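You operate a simulated robot arm through the tools that you are given. There is no shell and no other tool. Be economical: measure what you need, move in short steps, check, and stop when the job is done.

Carry out the task below with a simulated robot arm. There is one attempt and no reset: what you move stays moved.

TASK
Pull the white worktop drawer open.
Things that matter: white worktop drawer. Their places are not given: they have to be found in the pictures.

It is judged by the outcome, as a careful person would: the job done as asked, and still so three seconds after it is handed in. It fails if anything else is knocked over, pushed out of place, dropped, spilled or broken.

THE ROBOT
A 7-joint arm with a two-finger parallel gripper, fixed in place. Base frame: the origin is at the foot of the arm, x ahead of it, y to its left, z up. Lengths are in m, angles in degrees, forces in N, time in s.
With the tool pointing down near the work surface it reaches from about 0.28 to 0.68 m from the base axis. Its first joint turns from -66.0 to 66.0 degrees. Payload 1.57 kg.
Tool frame: the origin (TCP) lies between the finger pads and is the grasp point; the fingertips stand 0.03 m ahead of it; z points along the fingers, y is the line along which they close. The gripper opens to 0.11 m. The fingers are 0.024 m wide and 0.012 m thick; the gripper's body (0.048 by 0.112 m) begins 0.078 m behind the TCP.
Orientation is that of the tool frame in the base frame, as a unit quaternion [x, y, z, w]. With the fingers straight down and closing along the base's y, the tool's x points along the base's -x, its y along +y and its z along -z.

THE INTERFACE
- The arm moves only by the tool arm_command. Its argument "steps" is a list that holds one entry, the list of rows, each a list of 7 numbers: the turn, a rotation vector about the tool's x, y, z in degrees, then the shift along the tool's x, y, z in cm, then the opening, from 0 (shut) to 1 (fully open). In form: [[[ax, ay, az, tx, ty, tz, gripper], ...]]. A call has 1 to 10 rows; each row shifts and turns the commanded pose from where the row before left it, along the tool's axes as they then stand. A row lasts 0.2 s, in which the tool goes at most 0.05 m and 8.6 degrees; a call with a longer step from one row to the next is refused whole, and so is a gripper value outside its range. A pose out of reach is approached as far as the arm can. The call stops where the force on the tool passes 40 N (or 10 N more than at its start, if that is more) or the arm is blocked; 0.2 s more then pass. The fingers move at their own pace (about 0.108 m/s each) and stop on an object; they squeeze with about 43 N. The grip force told is the motor's: it shows also when the fingers shut on nothing. Time passes only in rows, and 0.2 s behind the last, so rows that do not move let the fingers close. It gives the time, the measured TCP pose, the force on the tool (base axes), the opening and the grip force at its end, in the units of the frame above (readings bear some noise), and new pictures: "pictures" is both (left out), scene, wrist or none.
- Cameras (640 x 400 px; columns grow to the right, rows downward): "scene" is fixed at [0.1539, -0.3886, 1.4036]; the picture's right is [0.86, -0.52, 0.00], its down [-0.36, -0.61, -0.71] and it looks along [0.36, 0.61, -0.71] (base axes); focal length 332 px, centre (320, 200). "wrist" rides on the gripper at [-0.036, 0, -0.08] in the tool frame; the picture's right is [0.00, -1.00, 0.00], its down [0.97, 0.00, -0.24] and it looks along [0.24, 0.00, 0.97] (tool axes); focal length 218 px, centre (320, 200).
- measure_at(camera, pixels): for up to 12 pixels [column, row] of the newest picture of that camera ("zoom" is the newest enlarged one), the place [x, y, z] in the base frame of the surface seen there, good to about 0.002 m, but the place of the scene camera against the robot may be out by one fixed shift of up to 0.018 m in any direction. No time passes.
- inspect(camera, box): a new picture of the part [left, top, right, bottom] of that camera's present view, enlarged. No time passes.
- job_done(): hands the job in; it is judged then, once.

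Work in short steps. Measure before you move; look again where a grasp or a placing could have gone wrong, and mend it. You have 60 turns and 120 pictures in all, the two below and enlarged ones among them. Open the gripper and draw the arm clear of the work before you hand the job in, unless the task says otherwise; then end with one line.

The tools are called after "Call:" by a JSON object that holds its "fn" and its "kwargs". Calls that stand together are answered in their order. arm_command: Moves the arm, as the interface text tells. Its arguments: {"type":"object","properties":{"steps":{"type":"array","items":{"type":"array","items":{"type":"array","items":{"type":"number"}}}},"pictures":{"type":"string","enum":["both","scene","wrist","none"]}},"required":["steps"]} The other tools are called the same way: measure_at (camera, pixels) gives the place of the surface under pixels of a picture; inspect (camera, box) takes an enlarged picture of a part of a camera's view; job_done () hands the job in.

At the start:

```text
clock: 0.0
tcp_pos: [0.4115, 0.1118, 1.0097]
orientation: [0.0, 1.0, 0.0, 0.0]
ft_force: [0.0, -0.5, 0.0]
gripper_width: 0.1098
grasp_force: 0.1
```

scene: 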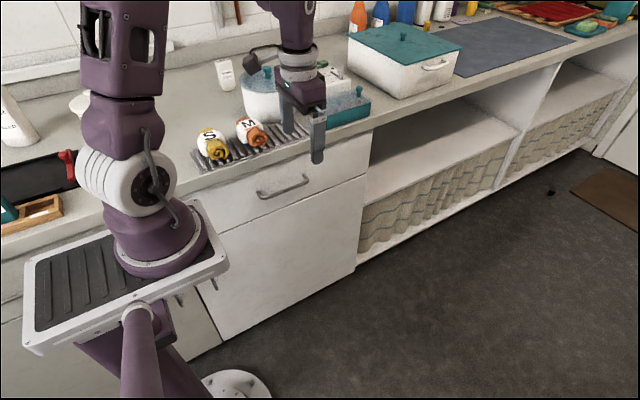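
wrist: 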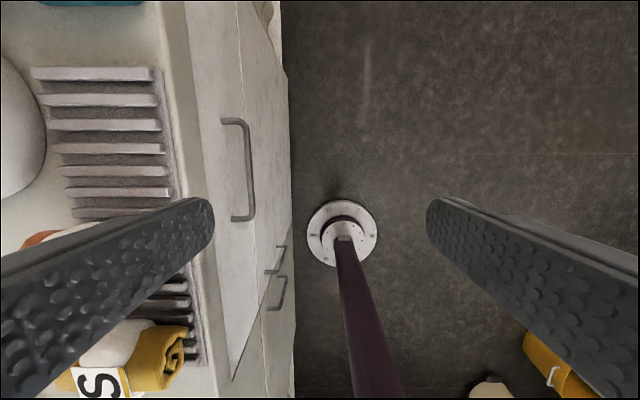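

The drawer's bar handle shows at scene (283,187) and wrist (245,170). I measure it, along with the drawer front.

Call:
{"fn": "measure_at", "kwargs": {"camera": "wrist", "pixels": [[249, 140], [250, 170], [249, 200], [236, 122], [236, 218], [225, 170], [210, 170], [190, 170], [180, 100], [215, 100], [230, 340], [262, 170]]}}

Call:
{"fn": "measure_at", "kwargs": {"camera": "scene", "pixels": [[262, 196], [283, 189], [305, 180], [283, 170], [283, 215], [240, 225], [360, 178], [300, 160]]}}

Call:
{"fn": "inspect", "kwargs": {"camera": "scene", "box": [180, 100, 400, 240]}}

Call:
{"fn": "inspect", "kwargs": {"camera": "wrist", "box": [140, 80, 320, 320]}}

```text
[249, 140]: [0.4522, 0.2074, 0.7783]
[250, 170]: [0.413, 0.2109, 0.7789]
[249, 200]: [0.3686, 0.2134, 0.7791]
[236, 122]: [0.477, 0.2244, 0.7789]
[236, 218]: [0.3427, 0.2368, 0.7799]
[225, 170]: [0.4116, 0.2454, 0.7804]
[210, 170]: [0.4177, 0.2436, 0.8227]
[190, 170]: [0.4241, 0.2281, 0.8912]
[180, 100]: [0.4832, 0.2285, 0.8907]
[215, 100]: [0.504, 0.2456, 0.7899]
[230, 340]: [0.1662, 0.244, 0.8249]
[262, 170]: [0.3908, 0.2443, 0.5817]
```

```text
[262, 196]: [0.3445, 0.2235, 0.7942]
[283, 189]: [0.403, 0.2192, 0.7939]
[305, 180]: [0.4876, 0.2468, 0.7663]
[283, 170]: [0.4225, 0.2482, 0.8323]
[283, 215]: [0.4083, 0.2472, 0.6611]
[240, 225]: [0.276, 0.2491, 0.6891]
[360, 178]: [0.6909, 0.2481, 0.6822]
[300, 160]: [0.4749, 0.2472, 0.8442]
```

```text
2.86 times, centred on (290, 170) of scene
```

zoom: 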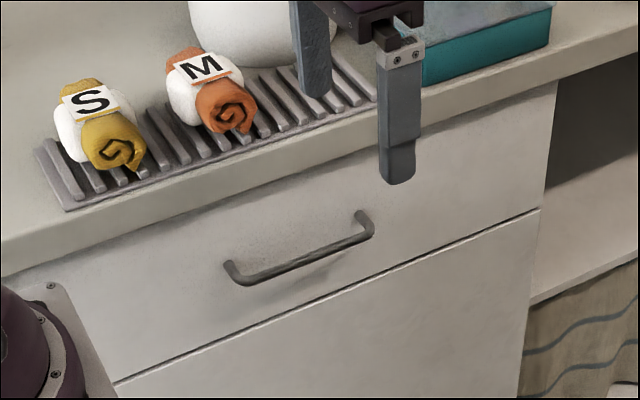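

```text
1.67 times, centred on (230, 200) of wrist
```

zoom: 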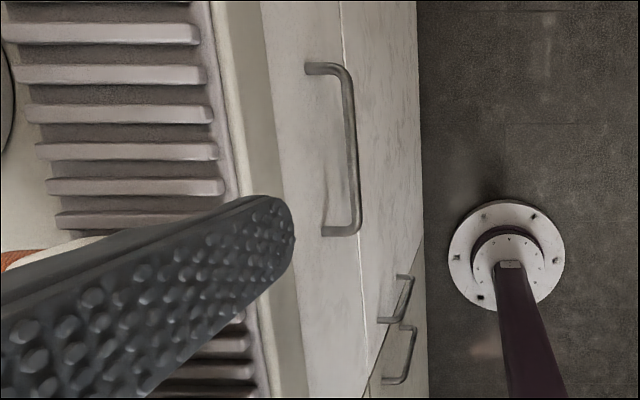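

The handle bar runs along x (0.34–0.48) at y≈0.211, z≈0.775, and the drawer face is at y≈0.2445, under a countertop overhang. I'll turn the tool horizontal, pointing +y with the fingers closing vertically, while still clear of everything.

Call:
{"fn": "arm_command", "kwargs": {"steps": [[[0, 0, 0, 0, -4, 0, 1], [-8.5, 0, 0, 0, -3, 0, 1], [-8.5, 0, 0, 0, 0, 0, 1], [-8.5, 0, 0, 0, 0, 0, 1], [-8.5, 0, 0, 0, 0, 0, 1], [-8.5, 0, 0, 0, 0, 0, 1], [-8.5, 0, 0, 0, 0, 0, 1], [-8.5, 0, 0, 0, 0, 0, 1], [-8.5, 0, 0, 0, 0, 0, 1], [-8.5, 0, 0, 0, 0, 0, 1]]]}}

```text
clock: 2.2
tcp_pos: [0.4108, 0.0421, 1.009]
orientation: [0.001, 0.785, 0.62, 0.0]
ft_force: [0.2, -0.1, 0.2]
gripper_width: 0.1098
grasp_force: 0.0
```

scene: 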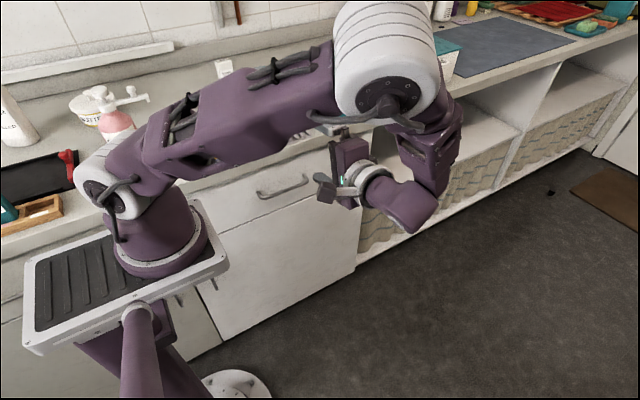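
wrist: 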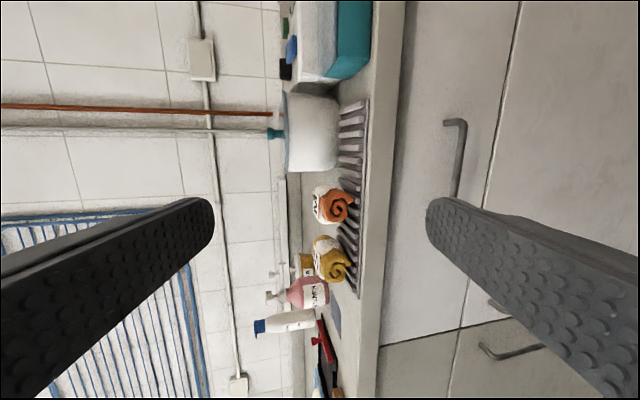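

The tool is at about 77° of tilt. I check how high the elbow sits above the counter before I lower it.

Call:
{"fn": "measure_at", "kwargs": {"camera": "scene", "pixels": [[385, 60], [390, 95], [400, 115], [300, 95], [450, 130], [430, 175], [405, 205], [350, 150]]}}

Call:
{"fn": "arm_command", "kwargs": {"steps": [[[-6.7, 0, 0, 0, 0, 0, 1], [-6.7, 0, 0, 0, 0, 0, 1], [0, 0, 0, 0, -4, 0, 0.6], [0, 0, 0, 0, -4, 0, 0.6]]]}}

```text
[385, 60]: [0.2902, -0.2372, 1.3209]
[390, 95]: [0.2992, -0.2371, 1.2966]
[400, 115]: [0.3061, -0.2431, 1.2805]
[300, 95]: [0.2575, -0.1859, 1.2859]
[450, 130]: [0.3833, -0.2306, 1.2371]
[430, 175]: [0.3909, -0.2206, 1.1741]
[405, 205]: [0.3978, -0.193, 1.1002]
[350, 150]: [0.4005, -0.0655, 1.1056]
```

```text
clock: 3.2
tcp_pos: [0.4115, 0.0422, 0.9284]
orientation: [0.0, 0.708, 0.706, 0.0]
ft_force: [-0.3, 0.1, -0.1]
gripper_width: 0.066
grasp_force: 0.0
```

scene: 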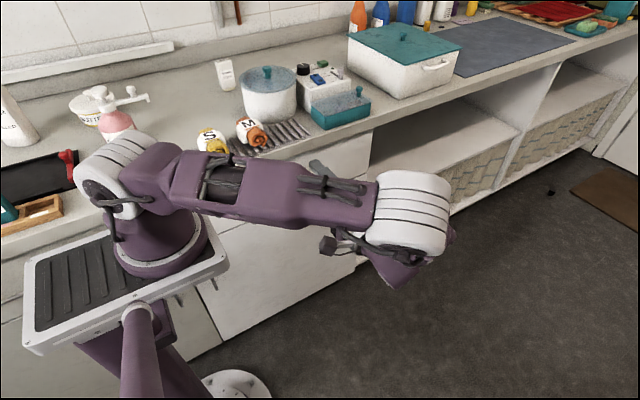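
wrist: 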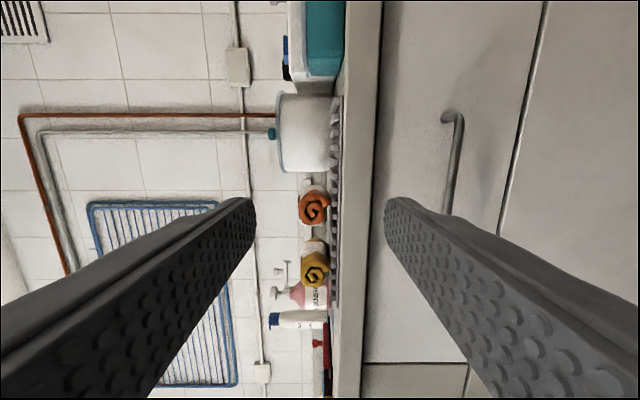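

The tool is horizontal and the elbow is clear, swung out toward -y. I lower to the handle's height.

Call:
{"fn": "arm_command", "kwargs": {"steps": [[[0, 0, 0, 0, -4, 0, 0.6], [0, 0, 0, 0, -4, 0, 0.6], [0, 0, 0, 0, -4, 0, 0.6], [0, 0, 0, 0, -3.3, 0, 0.6], [0, 0, 0, 0, 0, 0, 0.6]]]}}

```text
clock: 4.4
tcp_pos: [0.41, 0.0416, 0.7746]
orientation: [0.0, 0.708, 0.707, 0.0]
ft_force: [0.0, 0.0, 0.2]
gripper_width: 0.0661
grasp_force: 0.1
```

scene: 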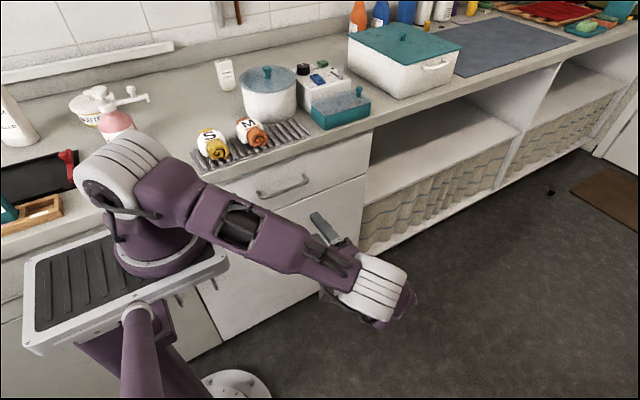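
wrist: 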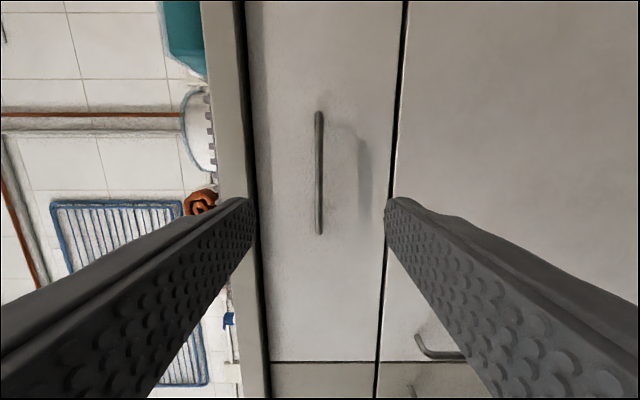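

The handle at wrist column 319 is centred between the fingers. I re-measure its depth from here.

Call:
{"fn": "measure_at", "kwargs": {"camera": "wrist", "pixels": [[319, 120], [319, 170], [319, 228], [300, 170], [350, 250], [228, 100]]}}

```text
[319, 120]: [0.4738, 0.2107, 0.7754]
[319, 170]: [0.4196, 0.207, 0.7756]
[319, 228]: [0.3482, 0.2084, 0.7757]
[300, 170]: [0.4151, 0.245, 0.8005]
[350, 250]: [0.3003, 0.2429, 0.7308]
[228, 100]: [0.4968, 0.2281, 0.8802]
```

The bar's front is at y≈0.207 and the face at 0.245. I advance the TCP to y≈0.205 (tips at 0.235) and close.

Call:
{"fn": "arm_command", "kwargs": {"steps": [[[0, 0, 0, 0, 0, 4, 0.6], [0, 0, 0, 0, 0, 4, 0.6], [0, 0, 0, 0, 0, 4, 0.6], [0, 0, 0, 0, 0, 2.5, 0.6], [0, 0, 0, 0, 0, 1.7, 0.6], [0, 0, 0, 0, 0, 0, 0.6], [0, 0, 0, 0, 0, 0, 0], [0, 0, 0, 0, 0, 0, 0], [0, 0, 0, 0, 0, 0, 0]]]}}

```text
clock: 6.4
tcp_pos: [0.4101, 0.2029, 0.7743]
orientation: [0.0, 0.708, 0.706, 0.0]
ft_force: [-0.9, 0.8, -7.4]
gripper_width: 0.0097
grasp_force: 28.3
```

scene: 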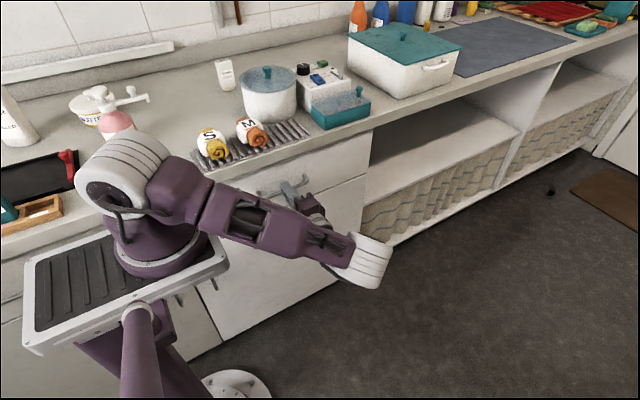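
wrist: 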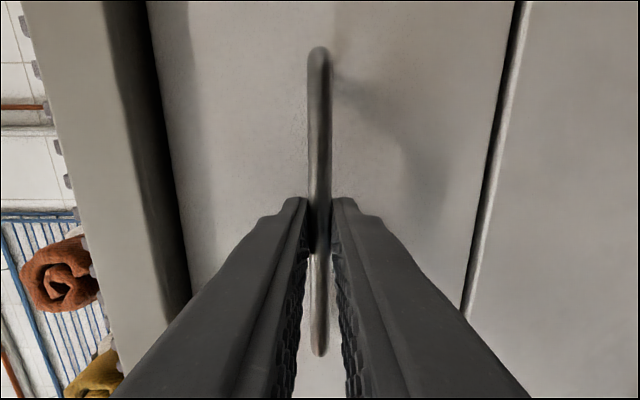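

The bar is gripped, with the opening at 9.7 mm. I pull gently along -y.

Call:
{"fn": "arm_command", "kwargs": {"steps": [[[0, 0, 0, 0, 0, -1, 0], [0, 0, 0, 0, 0, -1, 0], [0, 0, 0, 0, 0, -1.5, 0], [0, 0, 0, 0, 0, -1.5, 0], [0, 0, 0, 0, 0, -1.5, 0], [0, 0, 0, 0, 0, -1.5, 0]]]}}

```text
clock: 7.8
tcp_pos: [0.4097, 0.1244, 0.7746]
orientation: [0.0, 0.708, 0.707, -0.001]
ft_force: [-11.5, 1.0, -13.6]
gripper_width: 0.0098
grasp_force: 27.6
```

scene: 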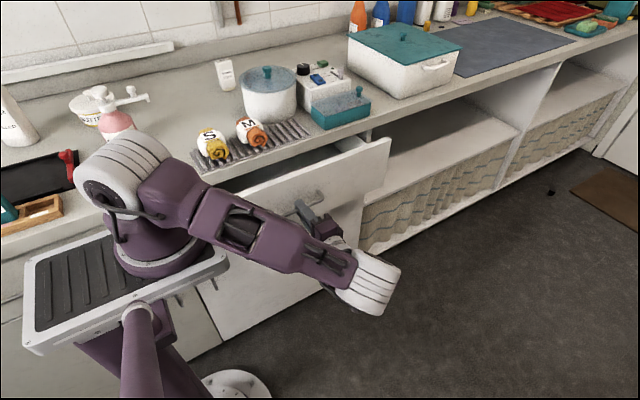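
wrist: 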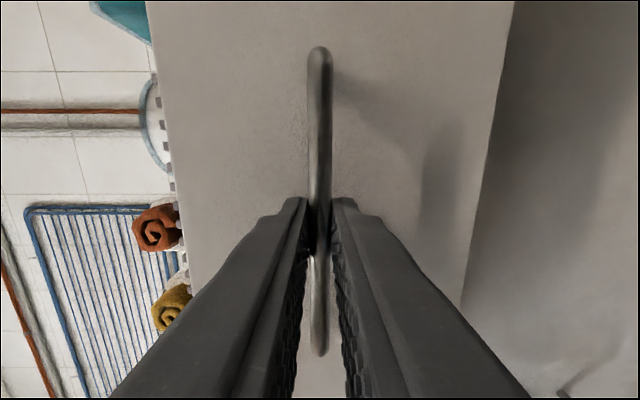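

The drawer is about 8 cm open. Before pulling further, I check clearance between the drawer's near end and the robot's base tray.

Call:
{"fn": "measure_at", "kwargs": {"camera": "scene", "pixels": [[228, 265], [198, 203], [215, 230], [205, 225], [180, 195], [225, 205], [240, 200], [385, 150], [222, 240]]}}

Call:
{"fn": "inspect", "kwargs": {"camera": "scene", "box": [150, 140, 400, 300]}}

```text
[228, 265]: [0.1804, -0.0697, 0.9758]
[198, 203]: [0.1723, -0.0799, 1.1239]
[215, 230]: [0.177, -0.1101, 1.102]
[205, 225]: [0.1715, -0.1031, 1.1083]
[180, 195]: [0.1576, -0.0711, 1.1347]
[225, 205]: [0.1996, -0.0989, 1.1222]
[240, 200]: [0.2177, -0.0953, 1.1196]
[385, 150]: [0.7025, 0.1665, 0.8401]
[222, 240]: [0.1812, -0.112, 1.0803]
```

```text
2.50 times, centred on (275, 220) of scene
```

zoom: 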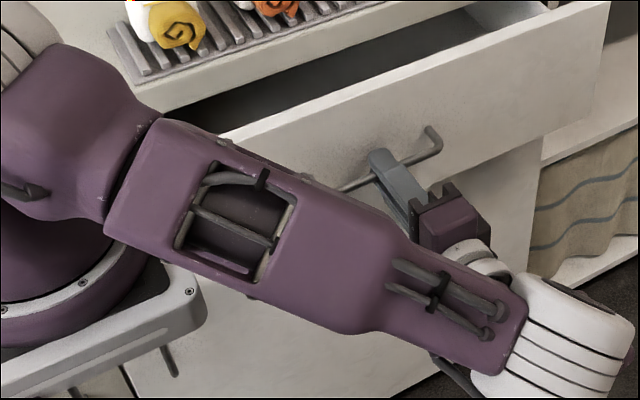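

Call:
{"fn": "measure_at", "kwargs": {"camera": "zoom", "pixels": [[190, 290], [195, 318], [165, 264], [120, 310], [60, 345], [215, 133], [255, 135], [590, 10], [170, 360], [520, 165]]}}

```text
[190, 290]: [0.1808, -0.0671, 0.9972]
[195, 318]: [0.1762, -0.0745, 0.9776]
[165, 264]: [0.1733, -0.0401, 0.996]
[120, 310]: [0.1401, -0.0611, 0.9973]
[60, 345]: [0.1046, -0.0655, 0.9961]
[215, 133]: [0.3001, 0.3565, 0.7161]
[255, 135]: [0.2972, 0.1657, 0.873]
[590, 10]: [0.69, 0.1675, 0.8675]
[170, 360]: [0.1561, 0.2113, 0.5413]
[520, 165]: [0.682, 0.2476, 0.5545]
```

The tray underside is at z≈0.96 and the drawer top is at z≈0.87, so the drawer passes beneath it. I pull further in small steps.

Call:
{"fn": "arm_command", "kwargs": {"steps": [[[0, 0, 0, 0, 0, -1, 0], [0, 0, 0, 0, 0, -1.5, 0], [0, 0, 0, 0, 0, -1.5, 0], [0, 0, 0, 0, 0, -1.5, 0], [0, 0, 0, 0, 0, -1.5, 0], [0, 0, 0, 0, 0, -1.5, 0]]]}}

```text
clock: 9.2
tcp_pos: [0.4102, 0.0398, 0.776]
orientation: [0.0, 0.709, 0.705, 0.0]
ft_force: [-15.0, 1.2, -33.8]
gripper_width: 0.0097
grasp_force: 28.1
```

scene: 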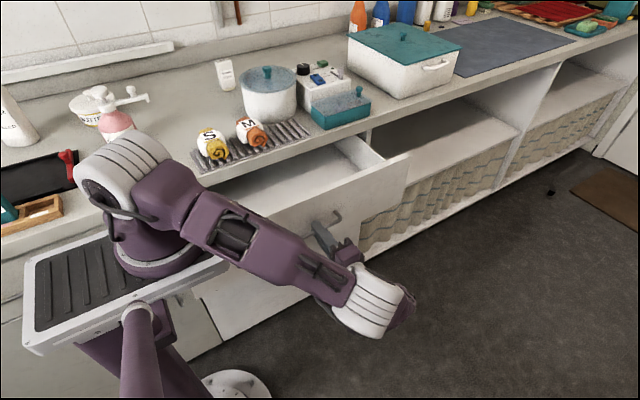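
wrist: 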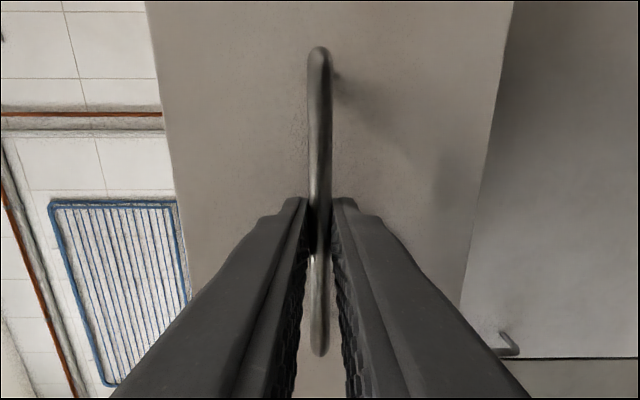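

It is about 16.5 cm open, with some vertical bind (Fz≈-34 N). I drop the command slightly to relieve it and keep pulling.

Call:
{"fn": "arm_command", "kwargs": {"steps": [[[0, 0, 0, 0, -0.15, 0, 0], [0, 0, 0, 0, -0.1, -0.5, 0], [0, 0, 0, 0, 0, -1.2, 0], [0, 0, 0, 0, 0, -1.2, 0], [0, 0, 0, 0, 0, -1.2, 0]]]}}

```text
clock: 10.4
tcp_pos: [0.4102, -0.0023, 0.7738]
orientation: [-0.001, 0.708, 0.707, -0.001]
ft_force: [-21.1, 0.8, -5.7]
gripper_width: 0.0099
grasp_force: 27.8
```

scene: 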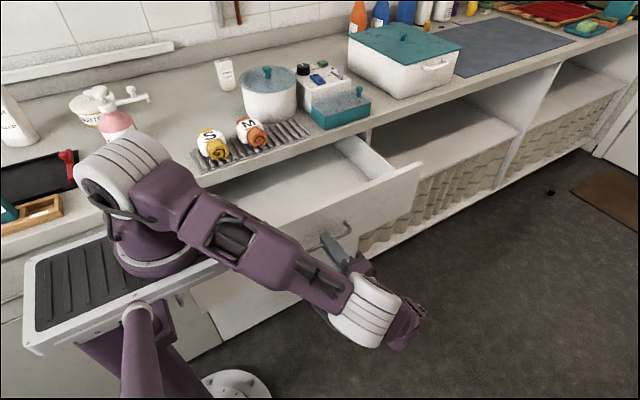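
wrist: 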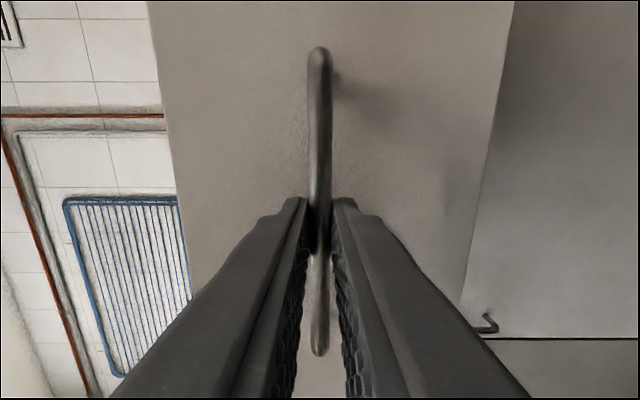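

It is now 20.5 cm open and still sliding freely. I relieve the sideways load (Fx≈-21 N) and pull a few more centimetres.

Call:
{"fn": "arm_command", "kwargs": {"steps": [[[0, 0, 0, 0.2, 0, 0, 0], [0, 0, 0, 0.1, 0, -1, 0], [0, 0, 0, 0, 0, -1.2, 0], [0, 0, 0, 0, 0, -1.2, 0], [0, 0, 0, 0, 0, -1.2, 0], [0, 0, 0, 0, 0, 0, 0]]]}}

```text
clock: 11.8
tcp_pos: [0.4102, -0.0478, 0.7741]
orientation: [0.001, 0.707, 0.707, 0.002]
ft_force: [24.0, 0.2, 18.5]
gripper_width: 0.0097
grasp_force: 28.2
```

scene: 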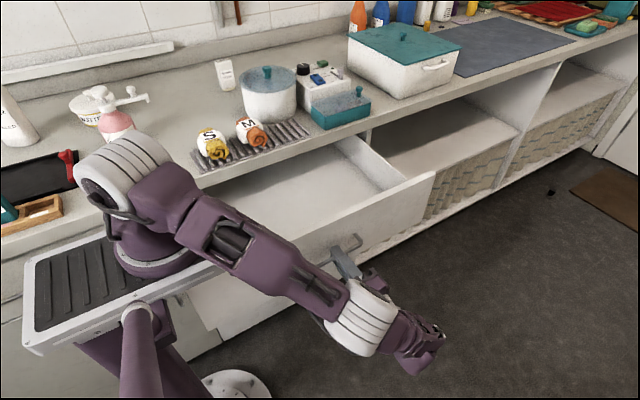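
wrist: 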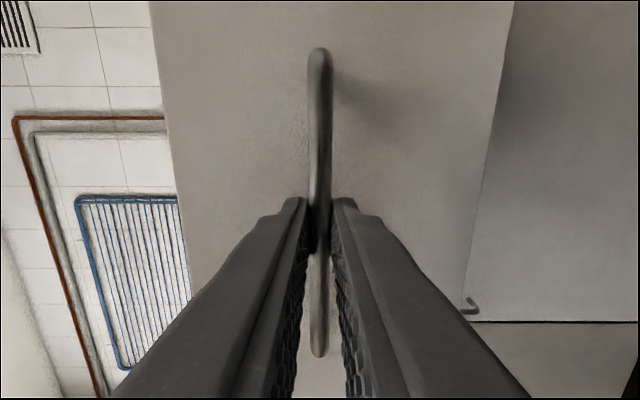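

The drawer is 25 cm open. I relieve the load, open the fingers, and back straight off.

Call:
{"fn": "arm_command", "kwargs": {"steps": [[[0, 0, 0, -0.15, 0.1, 0, 0], [0, 0, 0, 0, 0, 0, 0.4], [0, 0, 0, 0, 0, 0, 0.4], [0, 0, 0, 0, 0, 0, 0.4], [0, 0, 0, 0, 0, -2, 0.4], [0, 0, 0, 0, 0, -3, 0.4], [0, 0, 0, 0, 0, -3, 0.4]]]}}

```text
clock: 13.4
tcp_pos: [0.4079, -0.1231, 0.7774]
orientation: [-0.002, 0.706, 0.708, -0.003]
ft_force: [-0.7, -0.5, 0.6]
gripper_width: 0.0438
grasp_force: 0.0
out of reach, approached as far as the arm can: row 7
```

scene: 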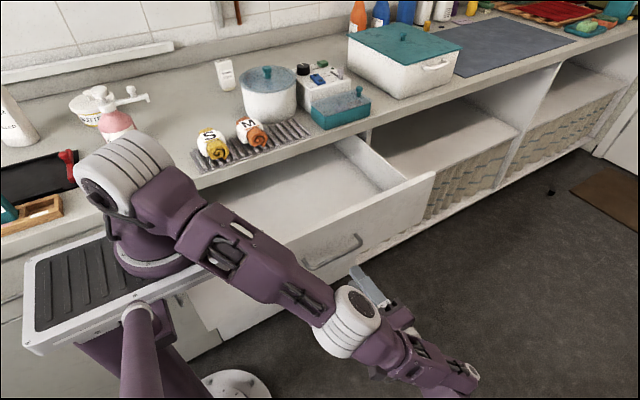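
wrist: 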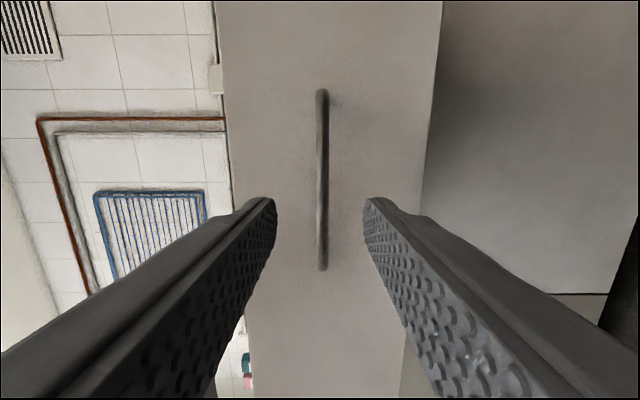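

The gripper is off the handle and the drawer stays open. I raise the arm clear and check once more.

Call:
{"fn": "arm_command", "kwargs": {"steps": [[[0, 0, 0, 0, 3, 0.5, 0.4], [0, 0, 0, 0, 4, 0, 0.4], [0, 0, 0, 0, 4, 0, 0.4], [0, 0, 0, 0, 4, 0, 0.4], [0, 0, 0, 0, 0, 0, 0.4]]], "pictures": "scene"}}

```text
clock: 14.6
tcp_pos: [0.4071, -0.1171, 0.9266]
orientation: [-0.001, 0.707, 0.707, 0.0]
ft_force: [-0.1, 0.5, 0.5]
gripper_width: 0.0438
grasp_force: 0.0
```

scene: 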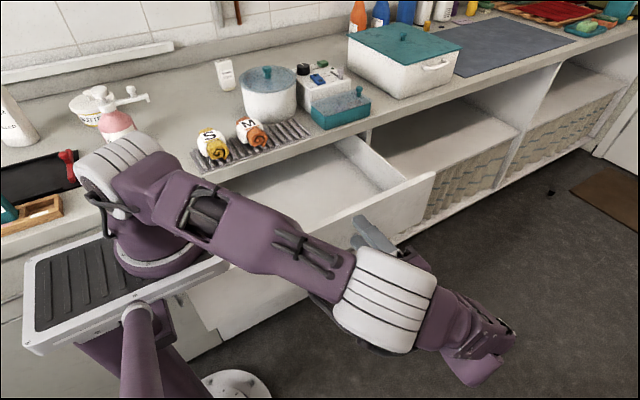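

The drawer is still open, the arm is clear and nothing else has moved, so I hand the job in.

Call:
{"fn": "job_done", "kwargs": {}}

```text
The job is handed in.
```

The white worktop drawer is pulled open by about 25 cm; the gripper has let go, the arm is clear, and nothing else was moved.
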